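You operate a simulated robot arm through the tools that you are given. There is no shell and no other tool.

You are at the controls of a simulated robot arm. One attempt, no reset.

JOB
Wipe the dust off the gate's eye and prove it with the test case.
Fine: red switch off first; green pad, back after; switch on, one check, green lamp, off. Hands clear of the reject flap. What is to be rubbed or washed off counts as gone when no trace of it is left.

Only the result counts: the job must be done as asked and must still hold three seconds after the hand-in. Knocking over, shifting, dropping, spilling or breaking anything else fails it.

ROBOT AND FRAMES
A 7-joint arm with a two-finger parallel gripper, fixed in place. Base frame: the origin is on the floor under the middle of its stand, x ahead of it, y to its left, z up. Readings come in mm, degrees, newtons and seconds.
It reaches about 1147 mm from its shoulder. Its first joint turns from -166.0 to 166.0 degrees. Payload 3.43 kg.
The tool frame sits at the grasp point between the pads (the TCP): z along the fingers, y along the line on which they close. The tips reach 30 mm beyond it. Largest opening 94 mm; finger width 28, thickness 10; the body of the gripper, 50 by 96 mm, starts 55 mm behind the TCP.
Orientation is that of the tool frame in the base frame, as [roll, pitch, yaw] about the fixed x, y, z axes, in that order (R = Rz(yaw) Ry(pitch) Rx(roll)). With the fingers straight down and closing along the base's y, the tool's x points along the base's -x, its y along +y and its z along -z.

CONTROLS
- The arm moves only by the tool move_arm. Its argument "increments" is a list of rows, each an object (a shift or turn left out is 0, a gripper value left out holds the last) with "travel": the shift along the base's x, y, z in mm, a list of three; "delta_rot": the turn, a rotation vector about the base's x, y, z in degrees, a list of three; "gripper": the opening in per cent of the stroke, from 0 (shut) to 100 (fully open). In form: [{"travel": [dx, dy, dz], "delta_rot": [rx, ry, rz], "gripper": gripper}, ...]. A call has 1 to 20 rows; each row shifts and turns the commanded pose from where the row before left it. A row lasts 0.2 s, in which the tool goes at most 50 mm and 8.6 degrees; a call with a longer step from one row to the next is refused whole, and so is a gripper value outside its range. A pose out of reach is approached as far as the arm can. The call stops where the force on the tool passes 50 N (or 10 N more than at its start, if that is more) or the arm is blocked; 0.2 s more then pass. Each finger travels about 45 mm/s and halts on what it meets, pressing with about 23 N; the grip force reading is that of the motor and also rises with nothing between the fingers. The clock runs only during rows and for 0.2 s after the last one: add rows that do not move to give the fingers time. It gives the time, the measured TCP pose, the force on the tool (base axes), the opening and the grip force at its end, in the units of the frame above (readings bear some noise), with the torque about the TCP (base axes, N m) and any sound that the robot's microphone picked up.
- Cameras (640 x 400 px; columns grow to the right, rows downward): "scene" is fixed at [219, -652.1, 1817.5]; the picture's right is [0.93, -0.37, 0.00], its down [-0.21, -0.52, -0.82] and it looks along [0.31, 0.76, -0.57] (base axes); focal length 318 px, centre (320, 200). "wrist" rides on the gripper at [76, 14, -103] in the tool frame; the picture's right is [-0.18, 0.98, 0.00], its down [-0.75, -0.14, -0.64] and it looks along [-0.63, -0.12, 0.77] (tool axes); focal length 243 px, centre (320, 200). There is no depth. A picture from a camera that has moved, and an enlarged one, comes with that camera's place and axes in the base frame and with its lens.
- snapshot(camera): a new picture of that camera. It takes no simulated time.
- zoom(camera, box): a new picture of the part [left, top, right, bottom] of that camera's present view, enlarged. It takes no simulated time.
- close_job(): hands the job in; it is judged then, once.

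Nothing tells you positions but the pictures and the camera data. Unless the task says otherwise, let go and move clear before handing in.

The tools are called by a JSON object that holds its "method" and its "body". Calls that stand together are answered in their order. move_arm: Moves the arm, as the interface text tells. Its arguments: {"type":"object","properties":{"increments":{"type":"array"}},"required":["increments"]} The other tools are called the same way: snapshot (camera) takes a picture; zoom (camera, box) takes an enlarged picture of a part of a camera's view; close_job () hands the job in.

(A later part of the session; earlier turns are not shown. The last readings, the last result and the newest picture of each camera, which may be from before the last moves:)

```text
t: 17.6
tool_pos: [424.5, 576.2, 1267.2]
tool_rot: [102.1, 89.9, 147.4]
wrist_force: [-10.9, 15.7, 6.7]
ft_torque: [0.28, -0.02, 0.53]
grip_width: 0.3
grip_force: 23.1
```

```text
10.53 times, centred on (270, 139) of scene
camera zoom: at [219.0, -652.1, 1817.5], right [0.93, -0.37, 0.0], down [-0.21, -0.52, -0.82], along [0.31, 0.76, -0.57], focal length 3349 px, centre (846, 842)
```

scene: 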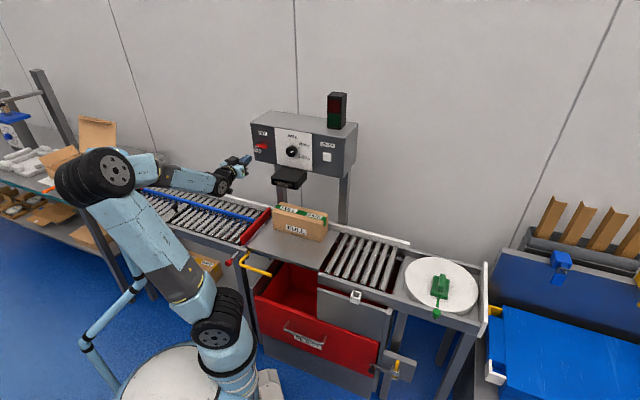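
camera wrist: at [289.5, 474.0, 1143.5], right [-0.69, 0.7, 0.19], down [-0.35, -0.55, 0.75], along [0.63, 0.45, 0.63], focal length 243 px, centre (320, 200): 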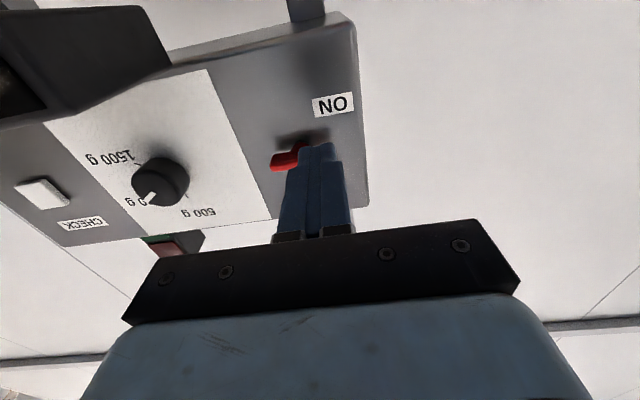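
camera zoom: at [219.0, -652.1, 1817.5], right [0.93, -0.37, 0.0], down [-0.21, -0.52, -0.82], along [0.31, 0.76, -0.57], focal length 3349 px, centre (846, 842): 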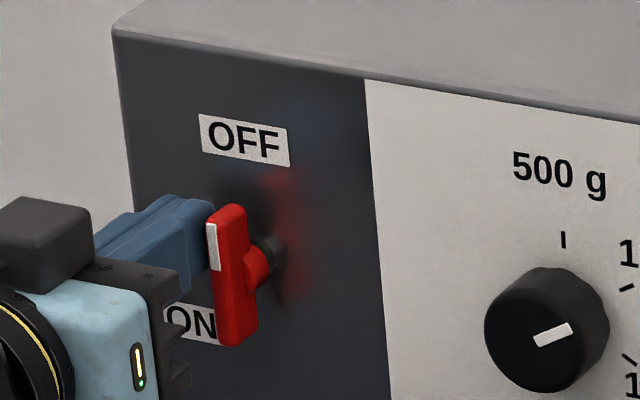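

The bar is now vertical, pointing at OFF, and reacting with about 19 N against its stop. I'll back off to the left and then retreat from the panel.

{"method": "move_arm", "body": {"increments": [{"travel": [-7, 7, 0]}, {"travel": [-7, 7, 0]}, {"travel": [-15, -15, 0]}, {"travel": [-25, -25, 0]}, {"travel": [-25, -25, 0]}, {}]}}

{"method": "zoom", "body": {"camera": "scene", "box": [240, 85, 370, 166]}}

{"method": "snapshot", "body": {"camera": "scene"}}

{"method": "snapshot", "body": {"camera": "wrist"}}

```text
t: 18.3
tool_pos: [429.7, 578.5, 1272.3]
tool_rot: [100.7, 87.3, 145.0]
wrist_force: [-13.0, 31.5, -18.3]
ft_torque: [-0.41, 0.43, 0.96]
grip_width: 0.1
grip_force: 23.3
stopped in row 3: the force on the tool passed its limit at 96 N (the readings are from after the stop); the commanded pose is now the measured one
```

```text
4.92 times, centred on (305, 126) of scene
camera zoom: at [219.0, -652.1, 1817.5], right [0.93, -0.37, 0.0], down [-0.21, -0.52, -0.82], along [0.31, 0.76, -0.57], focal length 1566 px, centre (394, 567)
```

zoom: 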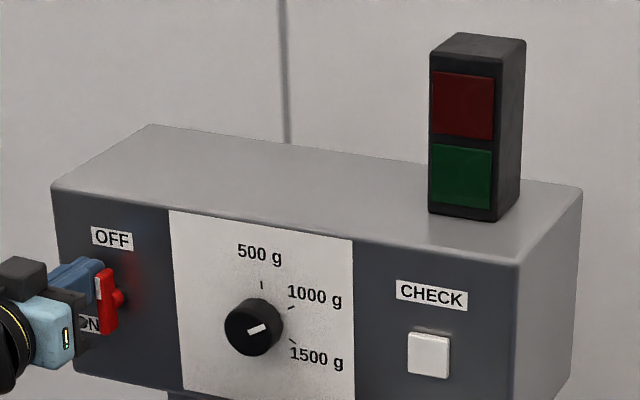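

```text
taken
```

scene: 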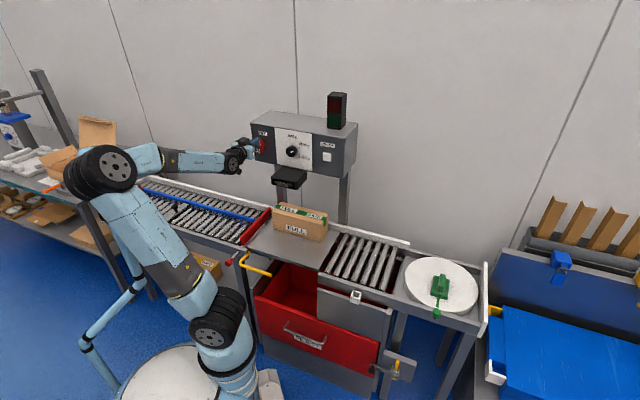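

```text
taken
camera wrist: at [341.5, 518.7, 1197.3], right [-0.68, 0.7, 0.23], down [-0.33, -0.57, 0.75], along [0.66, 0.43, 0.62], focal length 243 px, centre (320, 200)
```

wrist: 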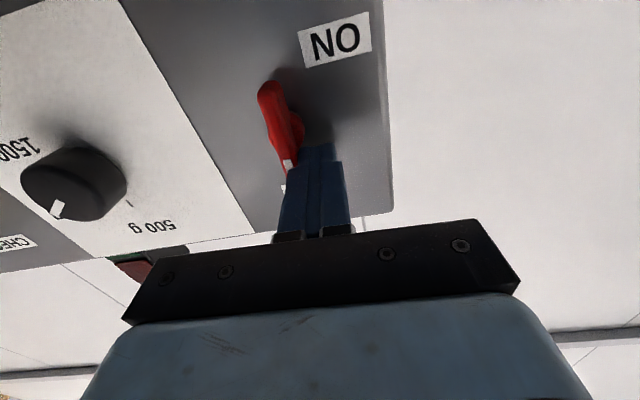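

The arm (probably the elbow near its mast) got pushed while I moved left, and the finger now presses the bar from the left. I'll back straight out in small steps, watching the forces.

{"method": "move_arm", "body": {"increments": [{"travel": [-6, -6, -2]}, {"travel": [-8, -8, -2]}]}}

{"method": "snapshot", "body": {"camera": "scene"}}

```text
t: 18.6
tool_pos: [426.7, 575.2, 1276.0]
tool_rot: [96.2, 87.1, 140.7]
wrist_force: [-3.6, 6.4, -1.9]
ft_torque: [-0.07, 0.05, 0.17]
grip_width: 0.0
grip_force: 23.0
stopped in row 1: the force on the tool passed its limit at 66 N (the readings are from after the stop); the commanded pose is now the measured one
```

```text
taken
```

scene: 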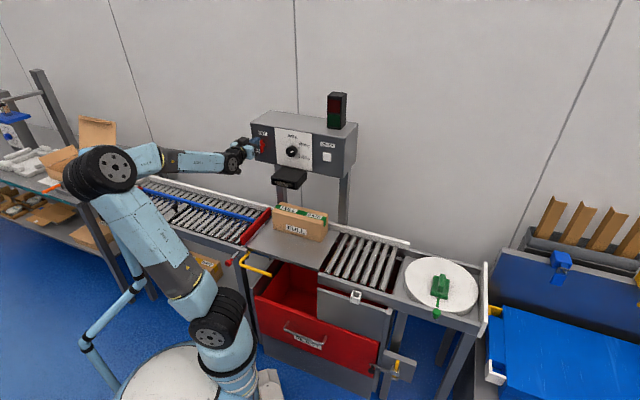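

Force has dropped to about 8 N. I'll look closely at both the elbow near the mast and the fingertip at the switch before continuing.

{"method": "zoom", "body": {"camera": "scene", "box": [40, 120, 200, 220]}}

{"method": "zoom", "body": {"camera": "scene", "box": [230, 115, 300, 160]}}

{"method": "zoom", "body": {"camera": "wrist", "box": [200, 40, 420, 240]}}

```text
4.00 times, centred on (120, 170) of scene
camera zoom: at [219.0, -652.1, 1817.5], right [0.93, -0.37, 0.0], down [-0.21, -0.52, -0.82], along [0.31, 0.76, -0.57], focal length 1272 px, centre (1120, 320)
```

zoom: 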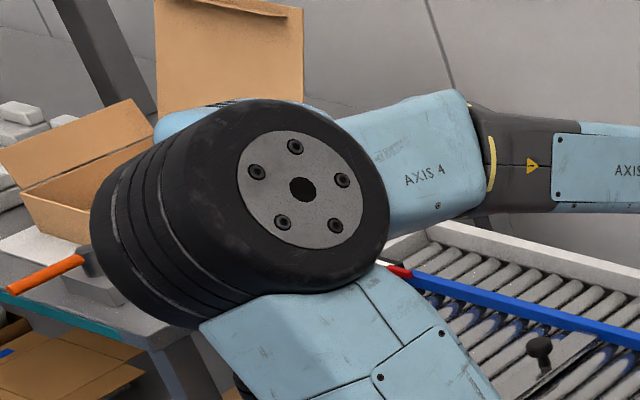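

```text
8.89 times, centred on (265, 138) of scene
camera zoom: at [219.0, -652.1, 1817.5], right [0.93, -0.37, 0.0], down [-0.21, -0.52, -0.82], along [0.31, 0.76, -0.57], focal length 2828 px, centre (809, 756)
```

zoom: 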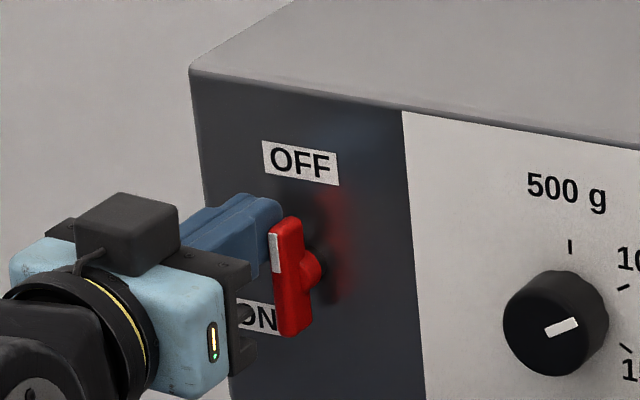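

```text
2.00 times, centred on (310, 140) of wrist
camera zoom: at [339.6, 517.0, 1199.1], right [-0.68, 0.69, 0.23], down [-0.33, -0.58, 0.75], along [0.65, 0.43, 0.62], focal length 485 px, centre (340, 320)
```

zoom: 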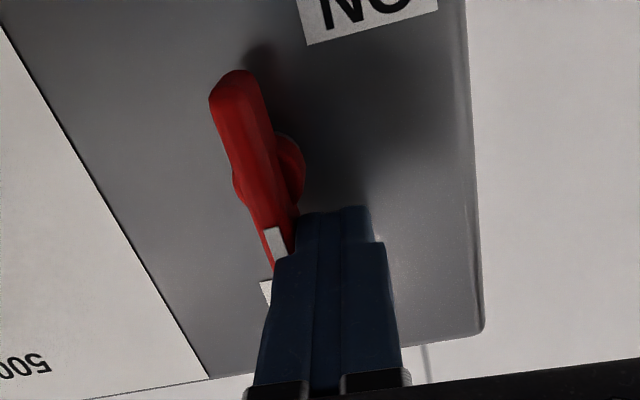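

The handle still points to OFF. I'll continue backing out in very small steps.

{"method": "move_arm", "body": {"increments": [{"travel": [-3, -3, 0]}, {"travel": [-3, -3, 0]}, {"travel": [-3, -3, 0]}]}}

```text
t: 19.1
tool_pos: [424.4, 573.3, 1275.9]
tool_rot: [96.2, 86.9, 140.9]
wrist_force: [-0.2, 1.3, -1.2]
ft_torque: [-0.01, 0.01, 0.02]
grip_width: 0.0
grip_force: 23.1
stopped in row 2: the force on the tool passed its limit at 55 N (the readings are from after the stop); the commanded pose is now the measured one
```

Small spikes appear but the residual force is nearly zero. I'll take a single small step back and check again.

{"method": "move_arm", "body": {"increments": [{"travel": [-2, -2, 0]}]}}

{"method": "zoom", "body": {"camera": "wrist", "box": [200, 40, 420, 240]}}

{"method": "zoom", "body": {"camera": "scene", "box": [210, 110, 290, 185]}}

```text
t: 19.5
tool_pos: [423.5, 571.8, 1276.2]
tool_rot: [94.6, 87.0, 139.3]
wrist_force: [-2.6, 23.3, 0.8]
ft_torque: [-0.04, -0.05, 0.73]
grip_width: 0.1
grip_force: 22.9
```

```text
2.00 times, centred on (310, 140) of wrist
camera zoom: at [336.4, 513.0, 1200.4], right [-0.68, 0.69, 0.24], down [-0.33, -0.58, 0.75], along [0.65, 0.43, 0.62], focal length 485 px, centre (340, 320)
```

zoom: 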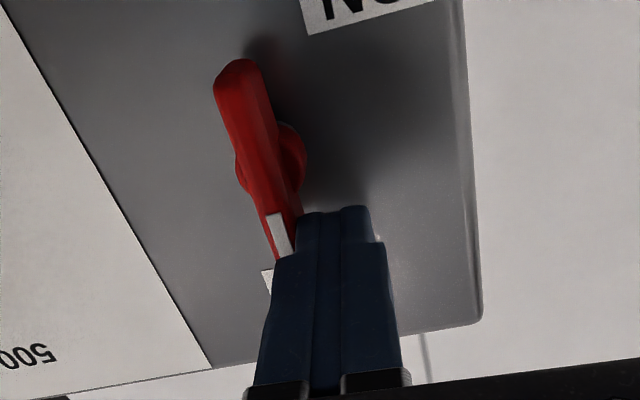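

```text
5.33 times, centred on (250, 148) of scene
camera zoom: at [219.0, -652.1, 1817.5], right [0.93, -0.37, 0.0], down [-0.21, -0.52, -0.82], along [0.31, 0.76, -0.57], focal length 1697 px, centre (693, 480)
```

zoom: 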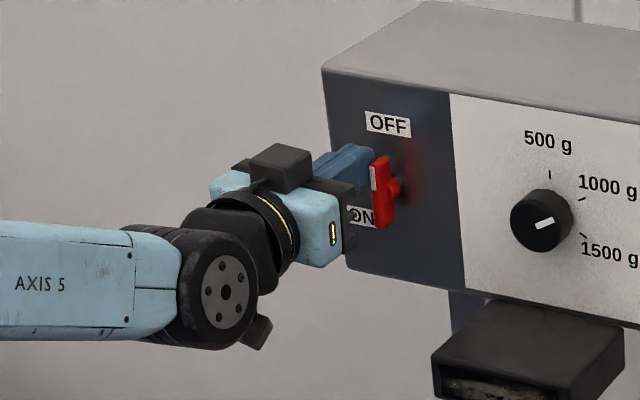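

The finger keeps pressing sideways on the bar's upper end. I'll slide upward past the bar's end instead and then retreat.

{"method": "move_arm", "body": {"increments": [{"travel": [-1, 1, 4]}, {"travel": [-1, 1, 5]}, {"travel": [0, 0, 6]}, {"travel": [0, 0, 6]}]}}

{"method": "zoom", "body": {"camera": "scene", "box": [210, 110, 290, 185]}}

```text
t: 20.0
tool_pos: [423.0, 569.8, 1276.4]
tool_rot: [110.0, 86.6, 154.6]
wrist_force: [-8.5, 27.4, -6.1]
ft_torque: [-0.12, 0.14, 0.86]
grip_width: 0.0
grip_force: 22.3
stopped in row 2: the force on the tool passed its limit at 56 N (the readings are from after the stop); the commanded pose is now the measured one
```

```text
5.33 times, centred on (250, 148) of scene
camera zoom: at [219.0, -652.1, 1817.5], right [0.93, -0.37, 0.0], down [-0.21, -0.52, -0.82], along [0.31, 0.76, -0.57], focal length 1697 px, centre (693, 480)
```

zoom: 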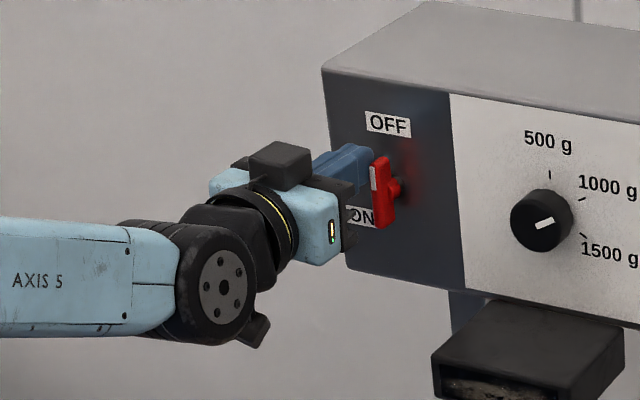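

The arm resists moving toward +y. I'll try moving along −x, which takes the finger away from both the bar and the panel.

{"method": "move_arm", "body": {"increments": [{"travel": [-4, 0, 0]}, {"travel": [-4, 0, 0]}]}}

```text
t: 20.4
tool_pos: [424.5, 571.2, 1277.3]
tool_rot: [111.8, 86.4, 156.4]
wrist_force: [-12.7, 35.5, -6.6]
ft_torque: [-0.12, 0.17, 1.15]
grip_width: 0.0
grip_force: 23.1
stopped in row 1: the force on the tool passed its limit at 57 N (the readings are from after the stop); the commanded pose is now the measured one
```

I think the elbow is pressed on the sensor mast, so leftward commands make the wrist swing the wrong way. I'll yaw the tool counter-clockwise with the TCP fixed, which takes the wrist right and the elbow off the mast and eases the tip off the bar.

{"method": "move_arm", "body": {"increments": [{"travel": [0, 0, 0], "delta_rot": [0, 0, 3]}, {"travel": [0, 0, 0], "delta_rot": [0, 0, 4]}, {"travel": [0, 0, 0], "delta_rot": [0, 0, 4]}]}}

{"method": "zoom", "body": {"camera": "scene", "box": [210, 110, 290, 185]}}

{"method": "snapshot", "body": {"camera": "scene"}}

```text
t: 21.2
tool_pos: [424.1, 568.5, 1278.3]
tool_rot: [108.4, 86.5, 163.6]
wrist_force: [-9.7, 0.8, 0.6]
ft_torque: [0.03, -0.08, 0.07]
grip_width: 0.0
grip_force: 23.0
```

```text
5.33 times, centred on (250, 148) of scene
camera zoom: at [219.0, -652.1, 1817.5], right [0.93, -0.37, 0.0], down [-0.21, -0.52, -0.82], along [0.31, 0.76, -0.57], focal length 1697 px, centre (693, 480)
```

zoom: 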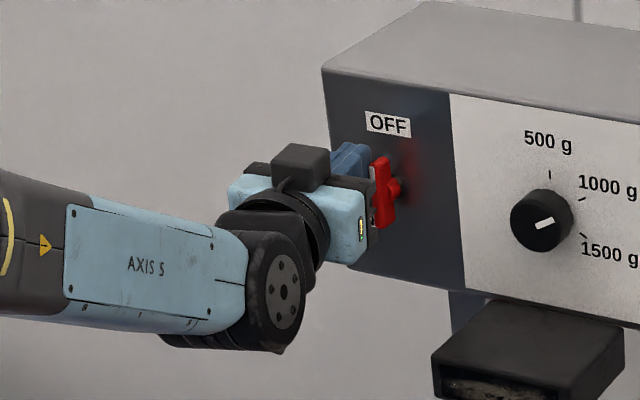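

```text
taken
```

scene: 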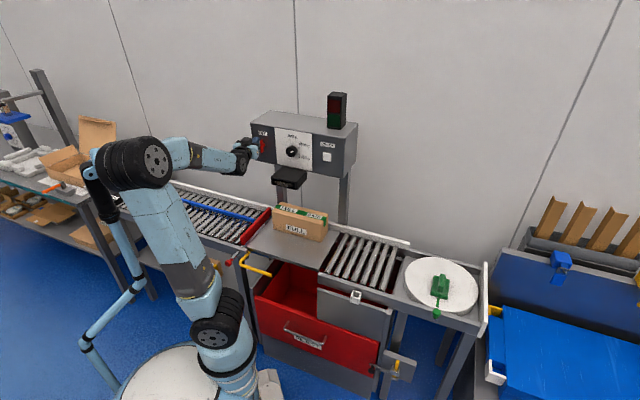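

The elbow came off the mast and the force fell. Now I'll retreat from the panel.

{"method": "move_arm", "body": {"increments": [{"travel": [-5, -3, 0]}, {"travel": [-8, -6, 0]}, {"travel": [-12, -12, 0]}, {"travel": [-15, -18, 0]}, {"travel": [-15, -22, 0]}, {"travel": [-15, -22, 0]}]}}

{"method": "snapshot", "body": {"camera": "scene"}}

{"method": "zoom", "body": {"camera": "scene", "box": [240, 85, 370, 166]}}

```text
t: 22.6
tool_pos: [355.6, 484.5, 1278.6]
tool_rot: [109.5, 86.4, 164.7]
wrist_force: [-0.1, 0.5, 0.4]
ft_torque: [-0.01, -0.05, 0.03]
grip_width: 0.1
grip_force: 23.0
```

```text
taken
```

scene: 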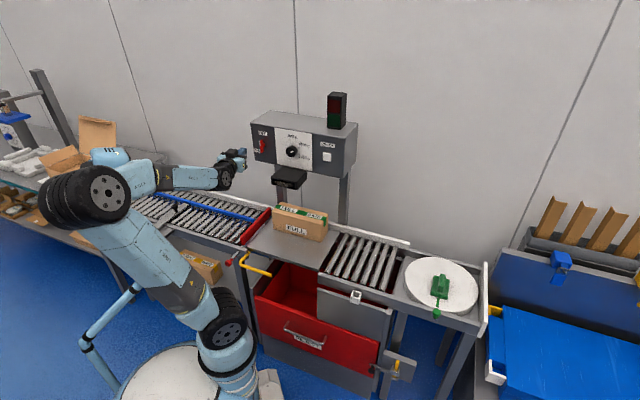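

```text
4.92 times, centred on (305, 126) of scene
camera zoom: at [219.0, -652.1, 1817.5], right [0.93, -0.37, 0.0], down [-0.21, -0.52, -0.82], along [0.31, 0.76, -0.57], focal length 1566 px, centre (394, 567)
```

zoom: 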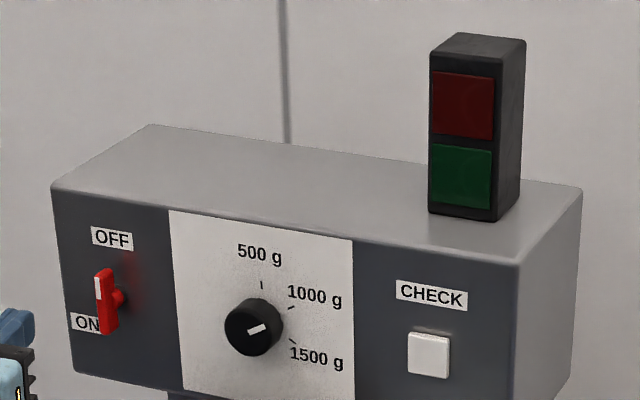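

The switch is OFF and the arm is free. Next I'll move right in front of the eye and tilt so the wrist camera looks straight at it, to see the dust and how deep the lens sits.

{"method": "move_arm", "body": {"increments": [{"travel": [12, -20, 0], "delta_rot": [0, 0, -5]}, {"travel": [12, -20, 0], "delta_rot": [0, 0, -5]}, {"travel": [15, -16, -10], "delta_rot": [-5.657, 5.657, 0]}, {"travel": [15, -16, -15], "delta_rot": [-5.657, 5.657, 0]}, {"travel": [15, -16, -15], "delta_rot": [-5.657, 5.657, 0]}, {"travel": [15, -16, -15], "delta_rot": [-5.657, 5.657, 0]}, {"travel": [15, -16, -15], "delta_rot": [-5.657, 5.657, 0]}, {"travel": [0, 0, -20]}, {}]}}

{"method": "snapshot", "body": {"camera": "wrist"}}

{"method": "snapshot", "body": {"camera": "scene"}}

```text
t: 24.6
tool_pos: [455.2, 365.9, 1189.2]
tool_rot: [175.9, 48.7, -140.2]
wrist_force: [-0.1, 0.7, 0.8]
ft_torque: [-0.03, 0.02, 0.0]
grip_width: 0.0
grip_force: 23.4
```

```text
taken
camera wrist: at [351.1, 289.2, 1198.9], right [-0.58, 0.79, 0.19], down [0.14, -0.13, 0.98], along [0.8, 0.59, -0.04], focal length 243 px, centre (320, 200)
```

wrist: 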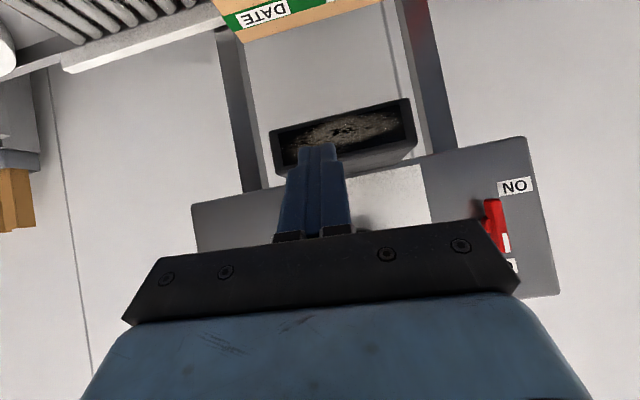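

```text
taken
```

scene: 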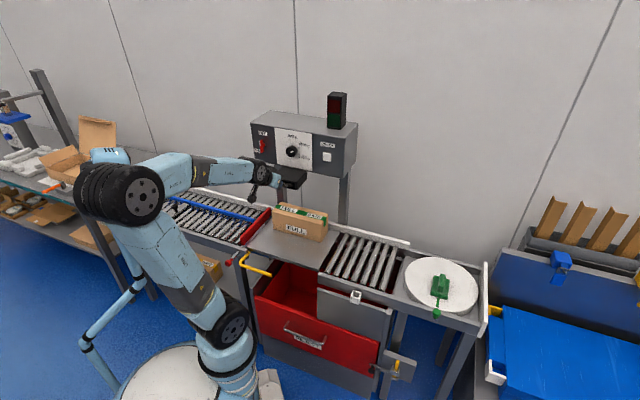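

{"method": "zoom", "body": {"camera": "wrist", "box": [255, 80, 435, 192]}}

{"method": "zoom", "body": {"camera": "wrist", "box": [0, 0, 240, 150]}}

```text
3.56 times, centred on (345, 136) of wrist
camera zoom: at [351.1, 289.2, 1198.9], right [-0.58, 0.79, 0.19], down [0.14, -0.13, 0.98], along [0.8, 0.59, -0.04], focal length 863 px, centre (231, 428)
```

zoom: 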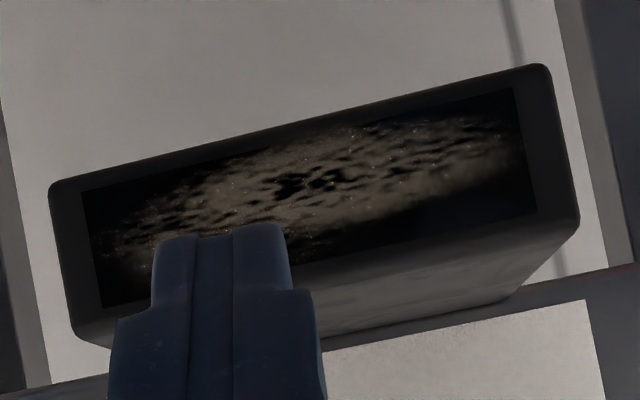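

```text
2.67 times, centred on (120, 75) of wrist
camera zoom: at [351.1, 289.2, 1198.9], right [-0.58, 0.79, 0.19], down [0.14, -0.13, 0.98], along [0.8, 0.59, -0.04], focal length 647 px, centre (853, 533)
```

zoom: 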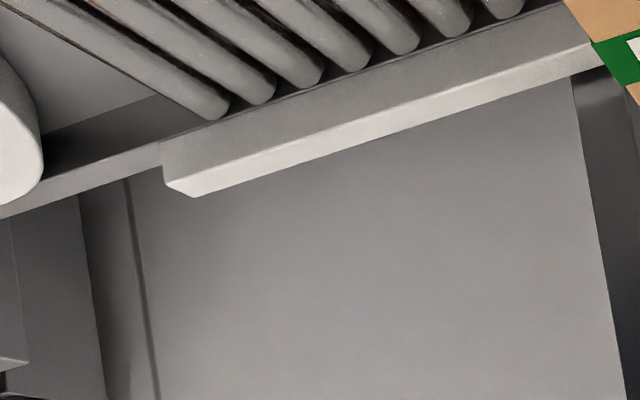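

The glass spans about U −3…99, z 1129…1157 at P ≈ 651, nearly flush with its frame, and the dust covers most of it. Now I'll go to the green pad, turning the tool to point down and looking at it from above.

{"method": "move_arm", "body": {"increments": [{"travel": [10, -34, 0], "delta_rot": [-5.05, 5.05, 0], "gripper": 100}, {"travel": [22, -34, 0], "delta_rot": [-5.05, 5.05, 0]}, {"travel": [25, -30, 0], "delta_rot": [-5.05, 5.05, 0]}, {"travel": [27, -30, 0], "delta_rot": [-5.05, 5.05, 0]}, {"travel": [27, -30, 0], "delta_rot": [-5.05, 5.05, 0]}, {"travel": [27, -30, 0], "delta_rot": [-5.05, 5.05, 0]}, {"travel": [27, -30, -8], "delta_rot": [-5.05, 5.05, 0]}, {"travel": [28, -28, -13]}, {"travel": [28, -28, -13]}, {"travel": [28, -28, -13]}, {"travel": [28, -28, -13]}, {"travel": [28, -28, -13]}, {"travel": [28, -28, -13]}, {"travel": [28, -28, -13]}, {"travel": [28, -28, -13]}, {"travel": [28, -28, -13]}, {"travel": [28, -26, -13]}, {}]}}

{"method": "snapshot", "body": {"camera": "scene"}}

{"method": "snapshot", "body": {"camera": "wrist"}}

```text
t: 28.4
tool_pos: [901.6, -131.7, 1050.0]
tool_rot: [179.7, -1.3, -138.5]
wrist_force: [0.0, 0.2, -0.9]
ft_torque: [0.0, -0.02, 0.04]
grip_width: 94.1
grip_force: 0.1
```

```text
taken
```

scene: 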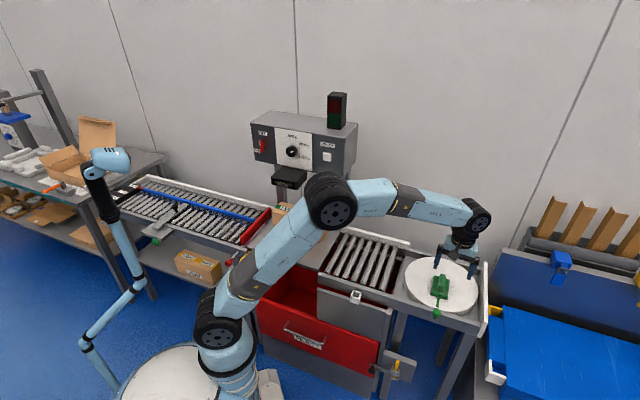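

```text
taken
camera wrist: at [835.1, -169.3, 1154.0], right [-0.52, 0.86, 0.0], down [0.67, 0.4, 0.62], along [0.53, 0.32, -0.78], focal length 243 px, centre (320, 200)
```

wrist: 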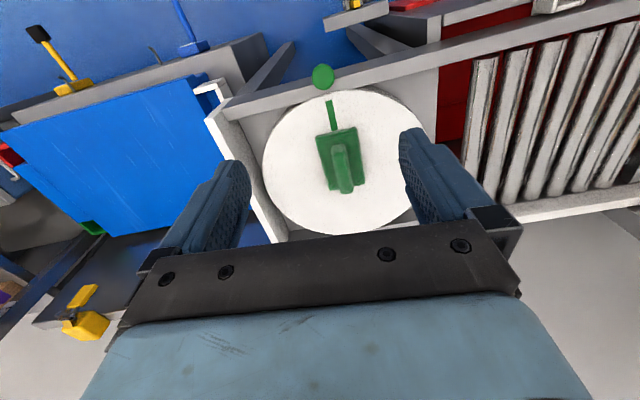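

The pad is visible below with a clear approach from above. I'll zoom in on it.

{"method": "zoom", "body": {"camera": "wrist", "box": [260, 60, 430, 240]}}

{"method": "zoom", "body": {"camera": "scene", "box": [395, 245, 495, 320]}}

```text
2.22 times, centred on (345, 150) of wrist
camera zoom: at [835.1, -169.3, 1154.0], right [-0.52, 0.86, 0.0], down [0.67, 0.4, 0.62], along [0.53, 0.32, -0.78], focal length 539 px, centre (264, 311)
```

zoom: 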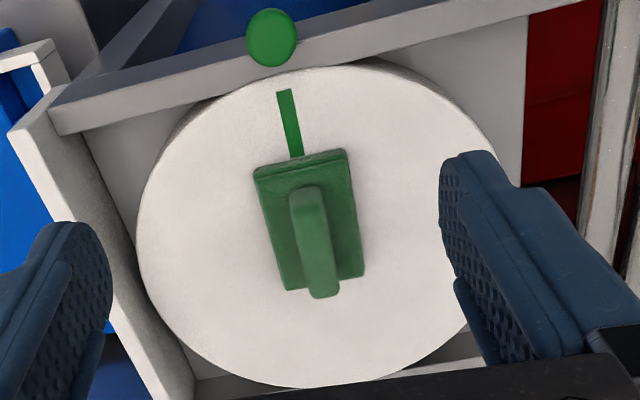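

```text
5.33 times, centred on (445, 282) of scene
camera zoom: at [219.0, -652.1, 1817.5], right [0.93, -0.37, 0.0], down [-0.21, -0.52, -0.82], along [0.31, 0.76, -0.57], focal length 1697 px, centre (-347, -240)
```

zoom: 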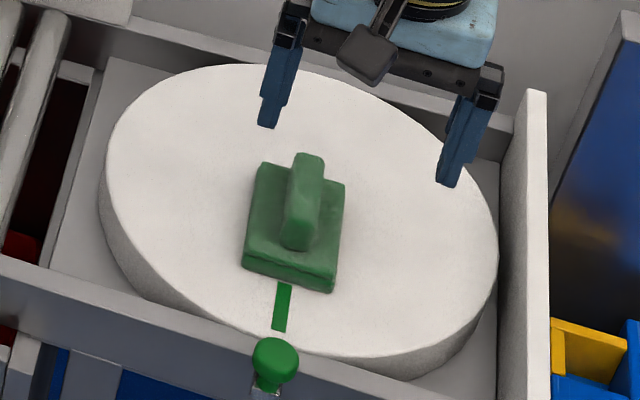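

The pad is at about (981, −42) with its long side along 45°; the grip ridge is about 22 mm wide with its top near z 860, over a disc at z ≈ 800. I'll hover directly above with the fingers straddling the ridge.

{"method": "move_arm", "body": {"increments": [{"travel": [20, 22, -25], "delta_rot": [0.46, -0.46, 1.75]}, {"travel": [20, 22, -25], "delta_rot": [0.46, -0.46, 1.75]}, {"travel": [20, 22, -25]}, {"travel": [20, 23, -25]}, {}, {}]}}

{"method": "snapshot", "body": {"camera": "wrist"}}

{"method": "zoom", "body": {"camera": "scene", "box": [395, 225, 495, 320]}}

```text
t: 29.8
tool_pos: [981.1, -42.4, 950.6]
tool_rot: [179.6, 0.0, -134.8]
wrist_force: [0.5, -0.8, 0.2]
ft_torque: [-0.02, 0.03, -0.02]
grip_width: 94.2
grip_force: 0.0
```

```text
taken
camera wrist: at [915.9, -86.9, 1051.3], right [-0.57, 0.82, 0.01], down [0.63, 0.43, 0.64], along [0.53, 0.37, -0.77], focal length 243 px, centre (320, 200)
```

wrist: 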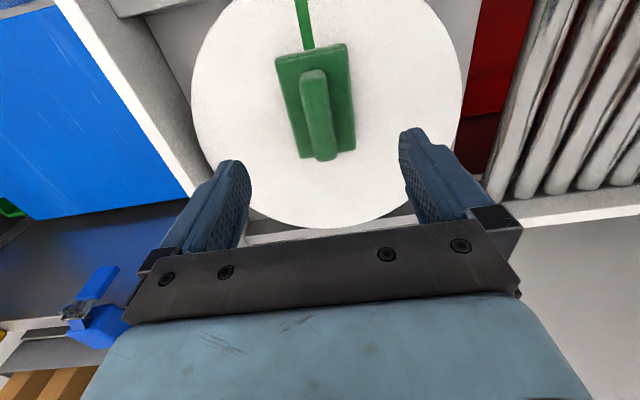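

```text
4.21 times, centred on (445, 272) of scene
camera zoom: at [219.0, -652.1, 1817.5], right [0.93, -0.37, 0.0], down [-0.21, -0.52, -0.82], along [0.31, 0.76, -0.57], focal length 1340 px, centre (-206, -105)
```

zoom: 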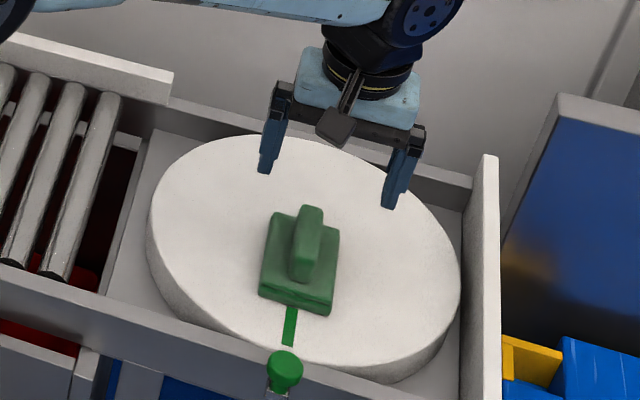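

I'm centred over the ridge to within a millimetre or two. I'll descend so the tips stop a few millimetres above the pad's base.

{"method": "move_arm", "body": {"increments": [{"travel": [0.5, 0.5, -25]}, {"travel": [0.5, 0.5, -25]}, {"travel": [0.5, 0.5, -25]}, {"travel": [0, 0, -15]}, {"travel": [0, 0, -7]}, {}]}}

{"method": "zoom", "body": {"camera": "scene", "box": [395, 225, 495, 320]}}

{"method": "snapshot", "body": {"camera": "wrist"}}

```text
t: 31.2
tool_pos: [982.3, -41.8, 851.0]
tool_rot: [179.6, 0.0, -134.8]
wrist_force: [-0.6, -0.9, 0.2]
ft_torque: [0.02, -0.03, -0.01]
grip_width: 94.0
grip_force: 0.0
```

```text
4.21 times, centred on (445, 272) of scene
camera zoom: at [219.0, -652.1, 1817.5], right [0.93, -0.37, 0.0], down [-0.21, -0.52, -0.82], along [0.31, 0.76, -0.57], focal length 1340 px, centre (-206, -105)
```

zoom: 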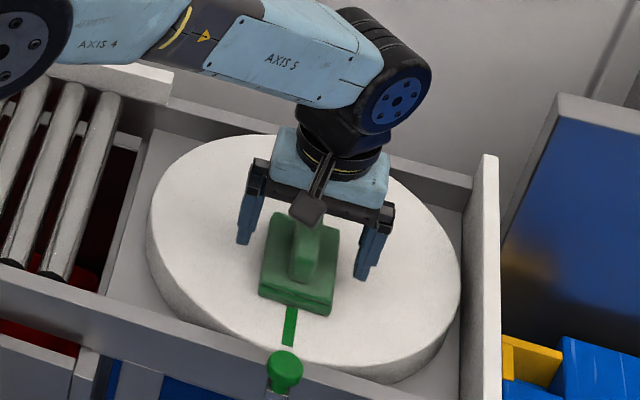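

```text
taken
camera wrist: at [916.3, -84.5, 953.6], right [-0.57, 0.82, 0.01], down [0.63, 0.43, 0.64], along [0.53, 0.37, -0.77], focal length 243 px, centre (320, 200)
```

wrist: 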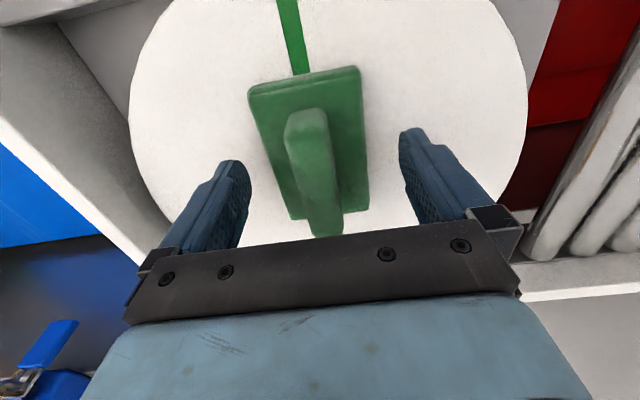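

The tips are roughly 10 mm above the pad's base. I'll lower 5 mm more and close on the ridge.

{"method": "move_arm", "body": {"increments": [{"travel": [0, 0, -5]}, {"gripper": 0}, {}, {}, {}, {}, {}, {}]}}

{"method": "snapshot", "body": {"camera": "wrist"}}

{"method": "zoom", "body": {"camera": "scene", "box": [395, 225, 495, 320]}}

```text
t: 33.0
tool_pos: [981.3, -40.5, 847.9]
tool_rot: [179.6, 0.0, -134.8]
wrist_force: [0.7, -0.5, 0.8]
ft_torque: [-0.03, -0.01, 0.03]
grip_width: 61.0
grip_force: 22.9
```

```text
taken
camera wrist: at [916.5, -84.2, 948.6], right [-0.57, 0.82, 0.01], down [0.63, 0.43, 0.64], along [0.53, 0.37, -0.77], focal length 243 px, centre (320, 200)
```

wrist: 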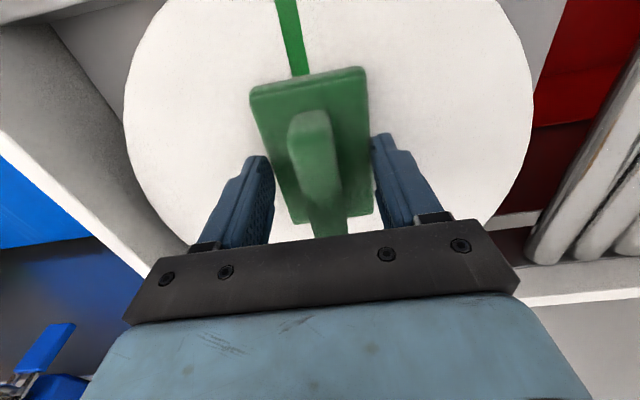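

```text
4.21 times, centred on (445, 272) of scene
camera zoom: at [219.0, -652.1, 1817.5], right [0.93, -0.37, 0.0], down [-0.21, -0.52, -0.82], along [0.31, 0.76, -0.57], focal length 1340 px, centre (-206, -105)
```

zoom: 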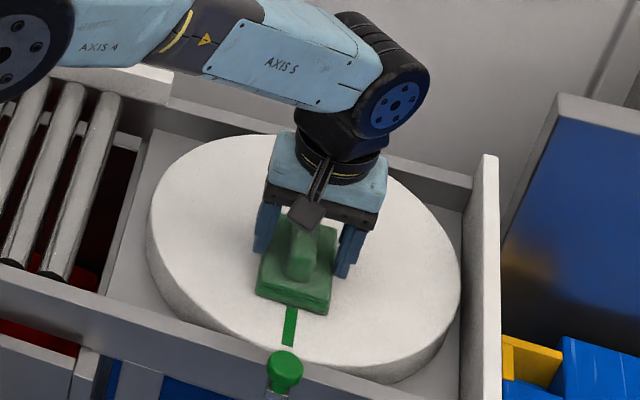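

The fingers stopped at 61 mm, on the sides of the pad's base, so I'm slightly too low. I'll open, raise 12 mm and close on the ridge.

{"method": "move_arm", "body": {"increments": [{"gripper": 85}, {}, {"travel": [0, 0, 6]}, {"travel": [0, 0, 6]}, {"gripper": 0}, {}, {}, {}, {}, {}]}}

{"method": "snapshot", "body": {"camera": "wrist"}}

{"method": "zoom", "body": {"camera": "scene", "box": [395, 225, 495, 320]}}

```text
t: 35.2
tool_pos: [981.7, -39.8, 858.9]
tool_rot: [179.6, 0.1, -134.9]
wrist_force: [0.1, 0.6, 1.8]
ft_torque: [-0.05, -0.07, 0.03]
grip_width: 21.4
grip_force: 22.5
```

```text
taken
camera wrist: at [917.0, -84.3, 960.7], right [-0.57, 0.82, 0.01], down [0.63, 0.43, 0.64], along [0.53, 0.37, -0.77], focal length 243 px, centre (320, 200)
```

wrist: 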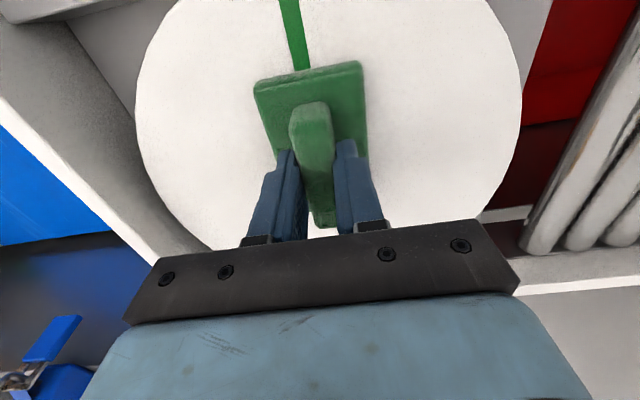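

```text
4.21 times, centred on (445, 272) of scene
camera zoom: at [219.0, -652.1, 1817.5], right [0.93, -0.37, 0.0], down [-0.21, -0.52, -0.82], along [0.31, 0.76, -0.57], focal length 1340 px, centre (-206, -105)
```

zoom: 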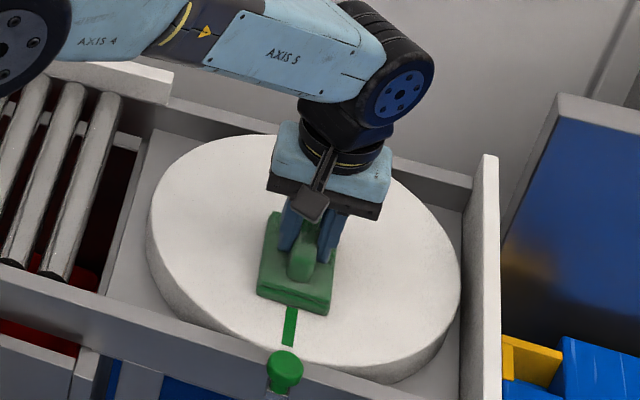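

The ridge is gripped at 21.4 mm. I'll record this pose (981.7, −39.8, 858.9) for the return and lift straight up.

{"method": "move_arm", "body": {"increments": [{"travel": [0, 0, 10]}, {"travel": [0, 0, 20]}, {"travel": [0, 0, 30]}, {"travel": [0, 0, 40]}, {}]}}

{"method": "snapshot", "body": {"camera": "wrist"}}

{"method": "zoom", "body": {"camera": "scene", "box": [380, 195, 500, 325]}}

```text
t: 36.4
tool_pos: [979.1, -41.7, 958.6]
tool_rot: [179.5, 0.0, -134.9]
wrist_force: [-0.5, -0.1, -0.2]
ft_torque: [-0.01, -0.03, -0.04]
grip_width: 21.1
grip_force: 22.8
```

```text
taken
camera wrist: at [914.6, -84.7, 1060.5], right [-0.57, 0.82, 0.01], down [0.63, 0.43, 0.64], along [0.53, 0.37, -0.77], focal length 243 px, centre (320, 200)
```

wrist: 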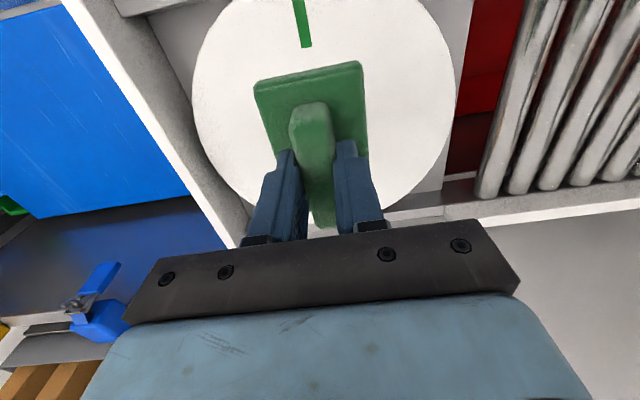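

```text
3.08 times, centred on (440, 260) of scene
camera zoom: at [219.0, -652.1, 1817.5], right [0.93, -0.37, 0.0], down [-0.21, -0.52, -0.82], along [0.31, 0.76, -0.57], focal length 979 px, centre (-49, 15)
```

zoom: 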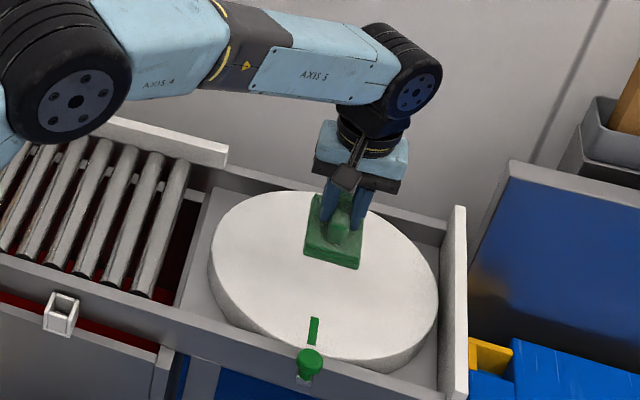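

The pad is held firmly and the disc hasn't moved. I'll carry it up and across to a point in front of and above the eye, turning the tool so the pad faces the gate.

{"method": "move_arm", "body": {"increments": [{"travel": [-20, 13, 20]}, {"travel": [-30, 20, 20]}, {"travel": [-30, 20, 20]}, {"travel": [-30, 20, 20]}, {"travel": [-30, 20, 20]}, {"travel": [-30, 20, 20], "delta_rot": [5.785, -5.785, 0]}, {"travel": [-30, 20, 20], "delta_rot": [5.785, -5.785, 0]}, {"travel": [-30, 20, 20], "delta_rot": [5.785, -5.785, 0]}, {"travel": [-30, 20, 20], "delta_rot": [5.785, -5.785, 0]}, {"travel": [-30, 20, 20], "delta_rot": [5.785, -5.785, 0]}, {"travel": [-30, 20, 20], "delta_rot": [5.785, -5.785, 0]}, {}]}}

{"method": "snapshot", "body": {"camera": "scene"}}

```text
t: 39.0
tool_pos: [661.8, 172.9, 1180.1]
tool_rot: [179.8, 49.1, -134.9]
wrist_force: [-0.2, 0.4, -2.2]
ft_torque: [-0.02, 0.04, 0.0]
grip_width: 21.5
grip_force: 22.8
```

```text
taken
```

scene: 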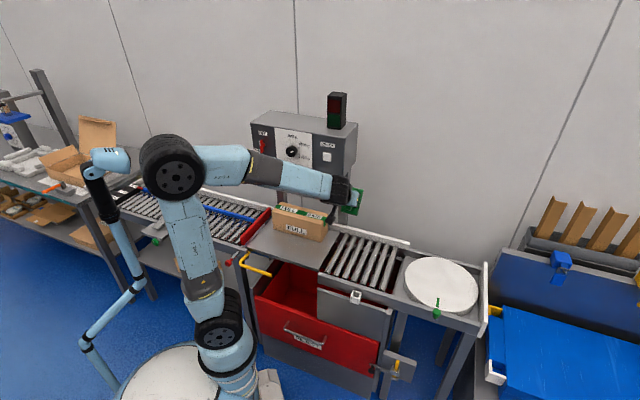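

Posture looks good with the elbow clear of the mast. I'll continue to a pre-wipe point above and in front of the eye with the tool horizontal.

{"method": "move_arm", "body": {"increments": [{"travel": [-28, 18, 18], "delta_rot": [5.785, -5.785, 0]}, {"travel": [-28, 18, 18], "delta_rot": [5.785, -5.785, 0]}, {"travel": [-28, 18, 18], "delta_rot": [5.785, -5.785, 0]}, {"travel": [-28, 18, 18], "delta_rot": [5.785, -5.785, 0]}, {"travel": [-28, 18, 18], "delta_rot": [5.785, -5.785, 0]}, {"travel": [-28, 18, 18]}, {}]}}

{"method": "snapshot", "body": {"camera": "scene"}}

{"method": "snapshot", "body": {"camera": "wrist"}}

```text
t: 40.6
tool_pos: [491.8, 280.8, 1288.1]
tool_rot: [-48.9, 89.8, -3.5]
wrist_force: [-0.3, 0.2, -1.4]
ft_torque: [-0.03, 0.02, 0.04]
grip_width: 21.4
grip_force: 23.1
```

```text
taken
```

scene: 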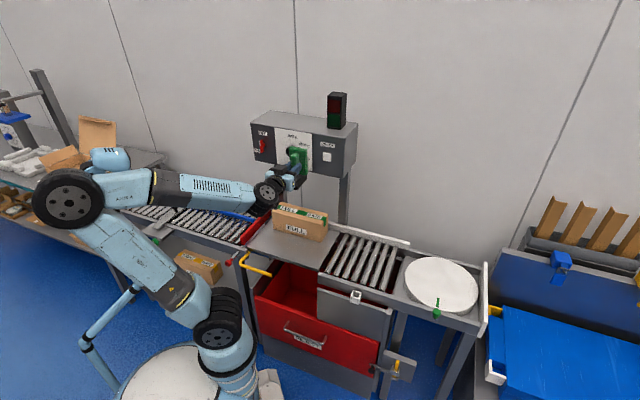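

```text
taken
camera wrist: at [409.7, 218.6, 1210.2], right [-0.7, 0.69, 0.18], down [-0.35, -0.56, 0.75], along [0.62, 0.46, 0.63], focal length 243 px, centre (320, 200)
```

wrist: 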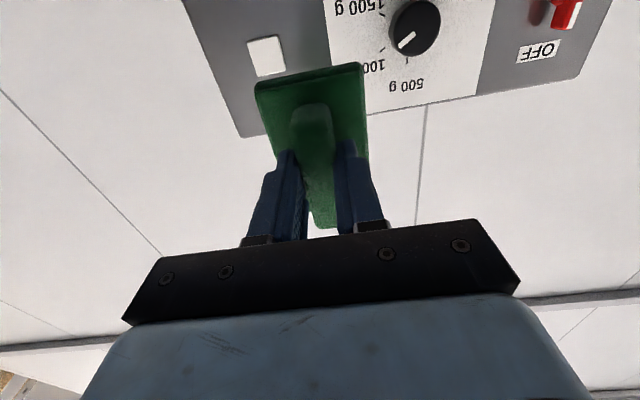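

The pad faces the gate and is level. I'll lower it in front of the eye's right half, keeping a standoff from the glass.

{"method": "move_arm", "body": {"increments": [{"travel": [-8.4, 12.4, -29]}, {"travel": [-8.4, 12.4, -29]}, {"travel": [-8.4, 12.4, -29]}, {"travel": [-8.4, 12.4, -29]}, {"travel": [-8.4, 12.4, -29]}, {}]}}

{"method": "snapshot", "body": {"camera": "scene"}}

{"method": "snapshot", "body": {"camera": "wrist"}}

```text
t: 42.0
tool_pos: [493.5, 377.0, 1191.7]
tool_rot: [76.2, 89.2, 120.9]
wrist_force: [5.6, -9.0, 21.1]
ft_torque: [0.1, -1.21, -0.53]
grip_width: 22.2
grip_force: 23.2
out of reach, approached as far as the arm can: row 1, 2, 3, 4, 5
```

```text
taken
```

scene: 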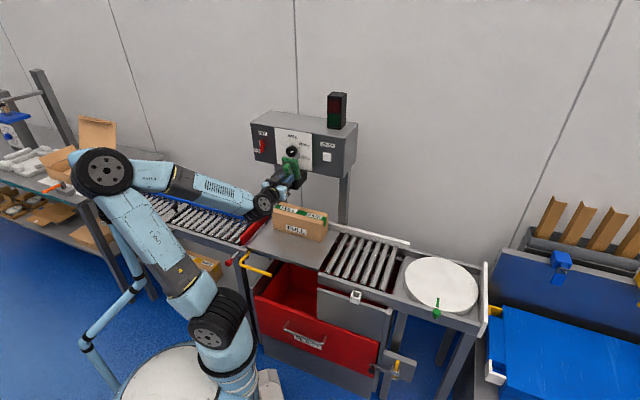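

```text
taken
camera wrist: at [409.0, 317.0, 1114.0], right [-0.69, 0.69, 0.2], down [-0.35, -0.56, 0.75], along [0.63, 0.45, 0.63], focal length 243 px, centre (320, 200)
```

wrist: 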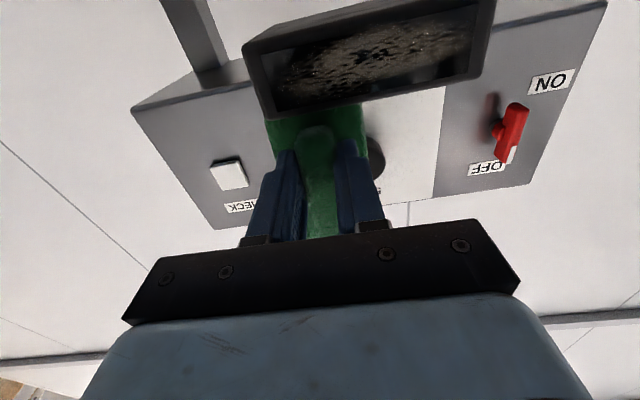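

That pose was too folded for the arm to reach: it drifted forward and the pad is now resting on top of the eye box with about 20 N. I'll raise it straight up first, then tilt the tool downward so the wrist sits higher and farther out.

{"method": "move_arm", "body": {"increments": [{"travel": [0, 0, 45]}, {"travel": [0, 0, 45]}, {"travel": [0, 0, 30]}]}}

{"method": "snapshot", "body": {"camera": "wrist"}}

{"method": "zoom", "body": {"camera": "scene", "box": [230, 120, 350, 220]}}

```text
t: 42.7
tool_pos: [514.4, 369.7, 1271.6]
tool_rot: [99.7, 81.0, 147.0]
wrist_force: [0.0, -0.2, -1.5]
ft_torque: [-0.02, 0.04, -0.01]
grip_width: 21.4
grip_force: 22.5
stopped in row 3: the arm was blocked; the commanded pose is now the measured one
```

```text
taken
camera wrist: at [424.1, 311.6, 1201.5], right [-0.69, 0.64, 0.33], down [-0.23, -0.63, 0.74], along [0.69, 0.43, 0.58], focal length 243 px, centre (320, 200)
```

wrist: 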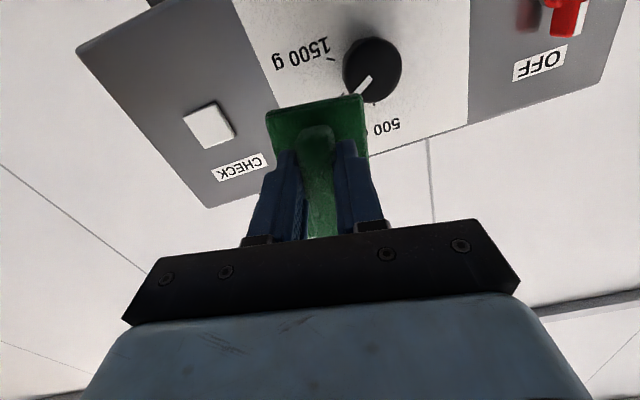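

```text
4.00 times, centred on (290, 170) of scene
camera zoom: at [219.0, -652.1, 1817.5], right [0.93, -0.37, 0.0], down [-0.21, -0.52, -0.82], along [0.31, 0.76, -0.57], focal length 1272 px, centre (440, 320)
```

zoom: 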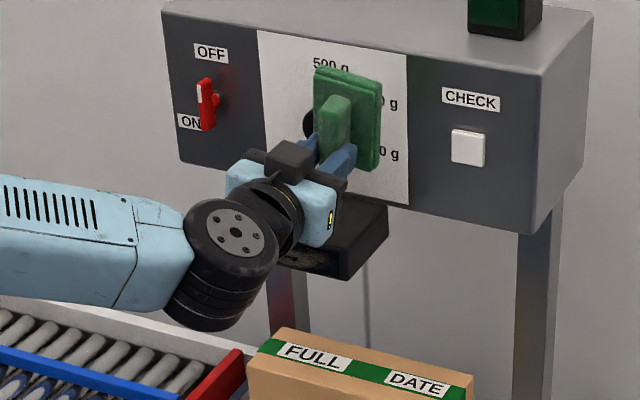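

The pad is off the eye box but it slid about 20 mm up in the grip, and something blocked the arm. I'll check the scene view, the elbow and the knob.

{"method": "snapshot", "body": {"camera": "scene"}}

{"method": "zoom", "body": {"camera": "wrist", "box": [220, 0, 480, 160]}}

{"method": "zoom", "body": {"camera": "scene", "box": [30, 120, 230, 250]}}

```text
taken
```

scene: 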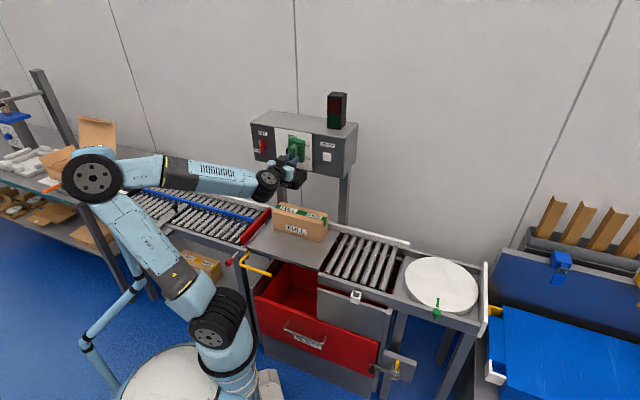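

```text
2.46 times, centred on (350, 80) of wrist
camera zoom: at [424.1, 311.6, 1201.5], right [-0.69, 0.64, 0.33], down [-0.23, -0.63, 0.74], along [0.69, 0.43, 0.58], focal length 597 px, centre (246, 495)
```

zoom: 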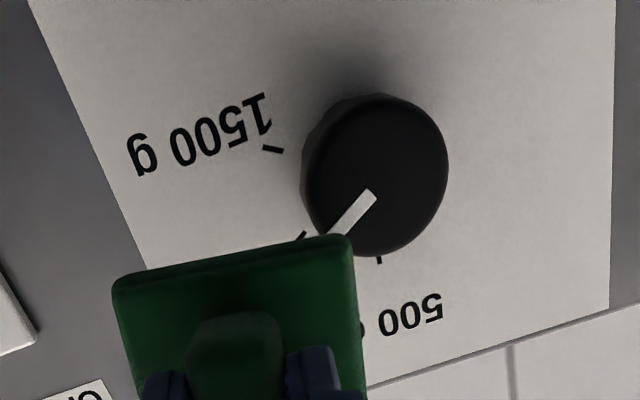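

```text
3.08 times, centred on (130, 185) of scene
camera zoom: at [219.0, -652.1, 1817.5], right [0.93, -0.37, 0.0], down [-0.21, -0.52, -0.82], along [0.31, 0.76, -0.57], focal length 979 px, centre (905, 246)
```

zoom: 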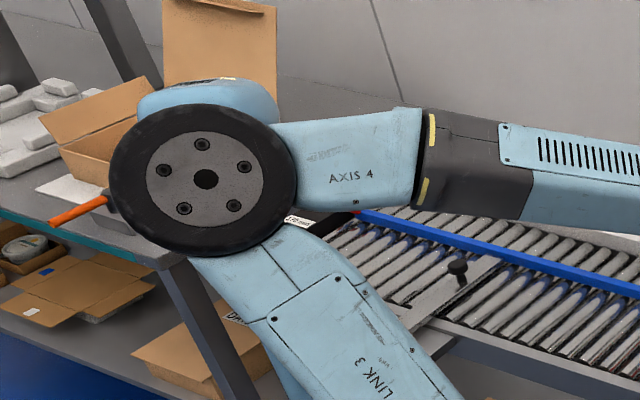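

The knob still points at 1000 g. The elbow is against the mast again, so I'll shift right and back to free it, while correcting the small roll and yaw errors.

{"method": "move_arm", "body": {"increments": [{"travel": [8, -20, 5], "delta_rot": [-2.0, -2.0, -0.8]}, {"travel": [8, -22, 5], "delta_rot": [-2.0, -2.0, -0.8]}, {"travel": [8, -22, 5], "delta_rot": [-2.2, -2.2, -0.8]}, {}]}}

{"method": "snapshot", "body": {"camera": "scene"}}

{"method": "snapshot", "body": {"camera": "wrist"}}

```text
t: 43.9
tool_pos: [514.0, 335.5, 1285.5]
tool_rot: [141.3, 87.6, -168.3]
wrist_force: [-1.0, -0.5, -1.0]
ft_torque: [-0.02, 0.05, -0.04]
grip_width: 21.4
grip_force: 23.1
stopped in row 4: the arm was blocked; the commanded pose is now the measured one
```

```text
taken
```

scene: 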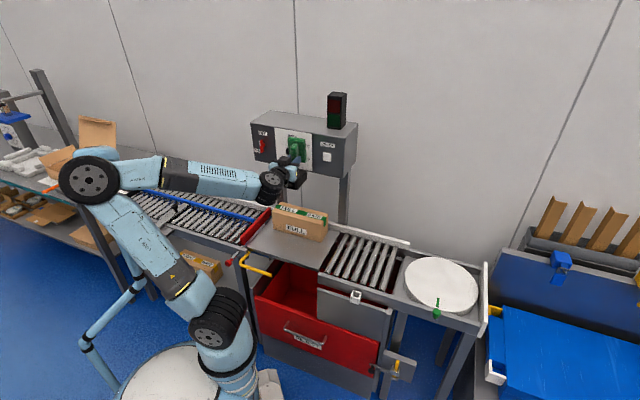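

```text
taken
camera wrist: at [432.2, 267.4, 1212.5], right [-0.75, 0.63, 0.21], down [-0.27, -0.58, 0.77], along [0.6, 0.52, 0.6], focal length 243 px, centre (320, 200)
```

wrist: 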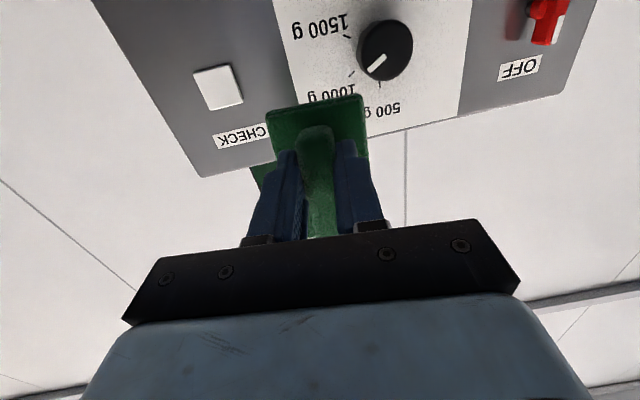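

Still blocked at the elbow. I'll try tilting the tool downward with the TCP roughly fixed; that raises the wrist and should lift the elbow clear of the mast.

{"method": "move_arm", "body": {"increments": [{"travel": [0, 0, 3], "delta_rot": [-3.5, 3.5, 0]}, {"travel": [0, 0, 3], "delta_rot": [-5, 5, 0]}, {"travel": [0, 0, 3], "delta_rot": [-5, 5, 0]}]}}

{"method": "snapshot", "body": {"camera": "scene"}}

```text
t: 44.7
tool_pos: [512.7, 336.3, 1295.0]
tool_rot: [172.4, 68.8, -137.5]
wrist_force: [0.2, 0.8, -1.2]
ft_torque: [-0.04, 0.02, -0.08]
grip_width: 21.4
grip_force: 22.6
```

```text
taken
```

scene: 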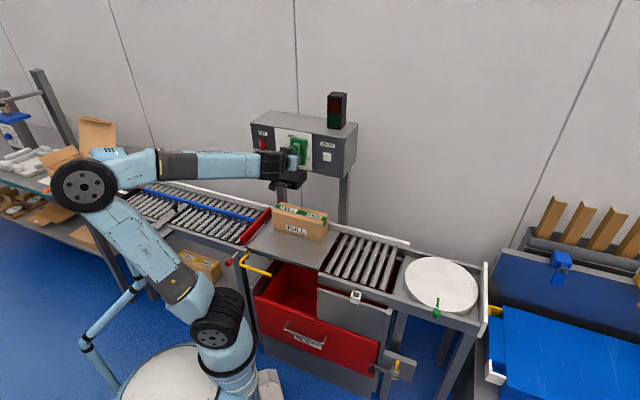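

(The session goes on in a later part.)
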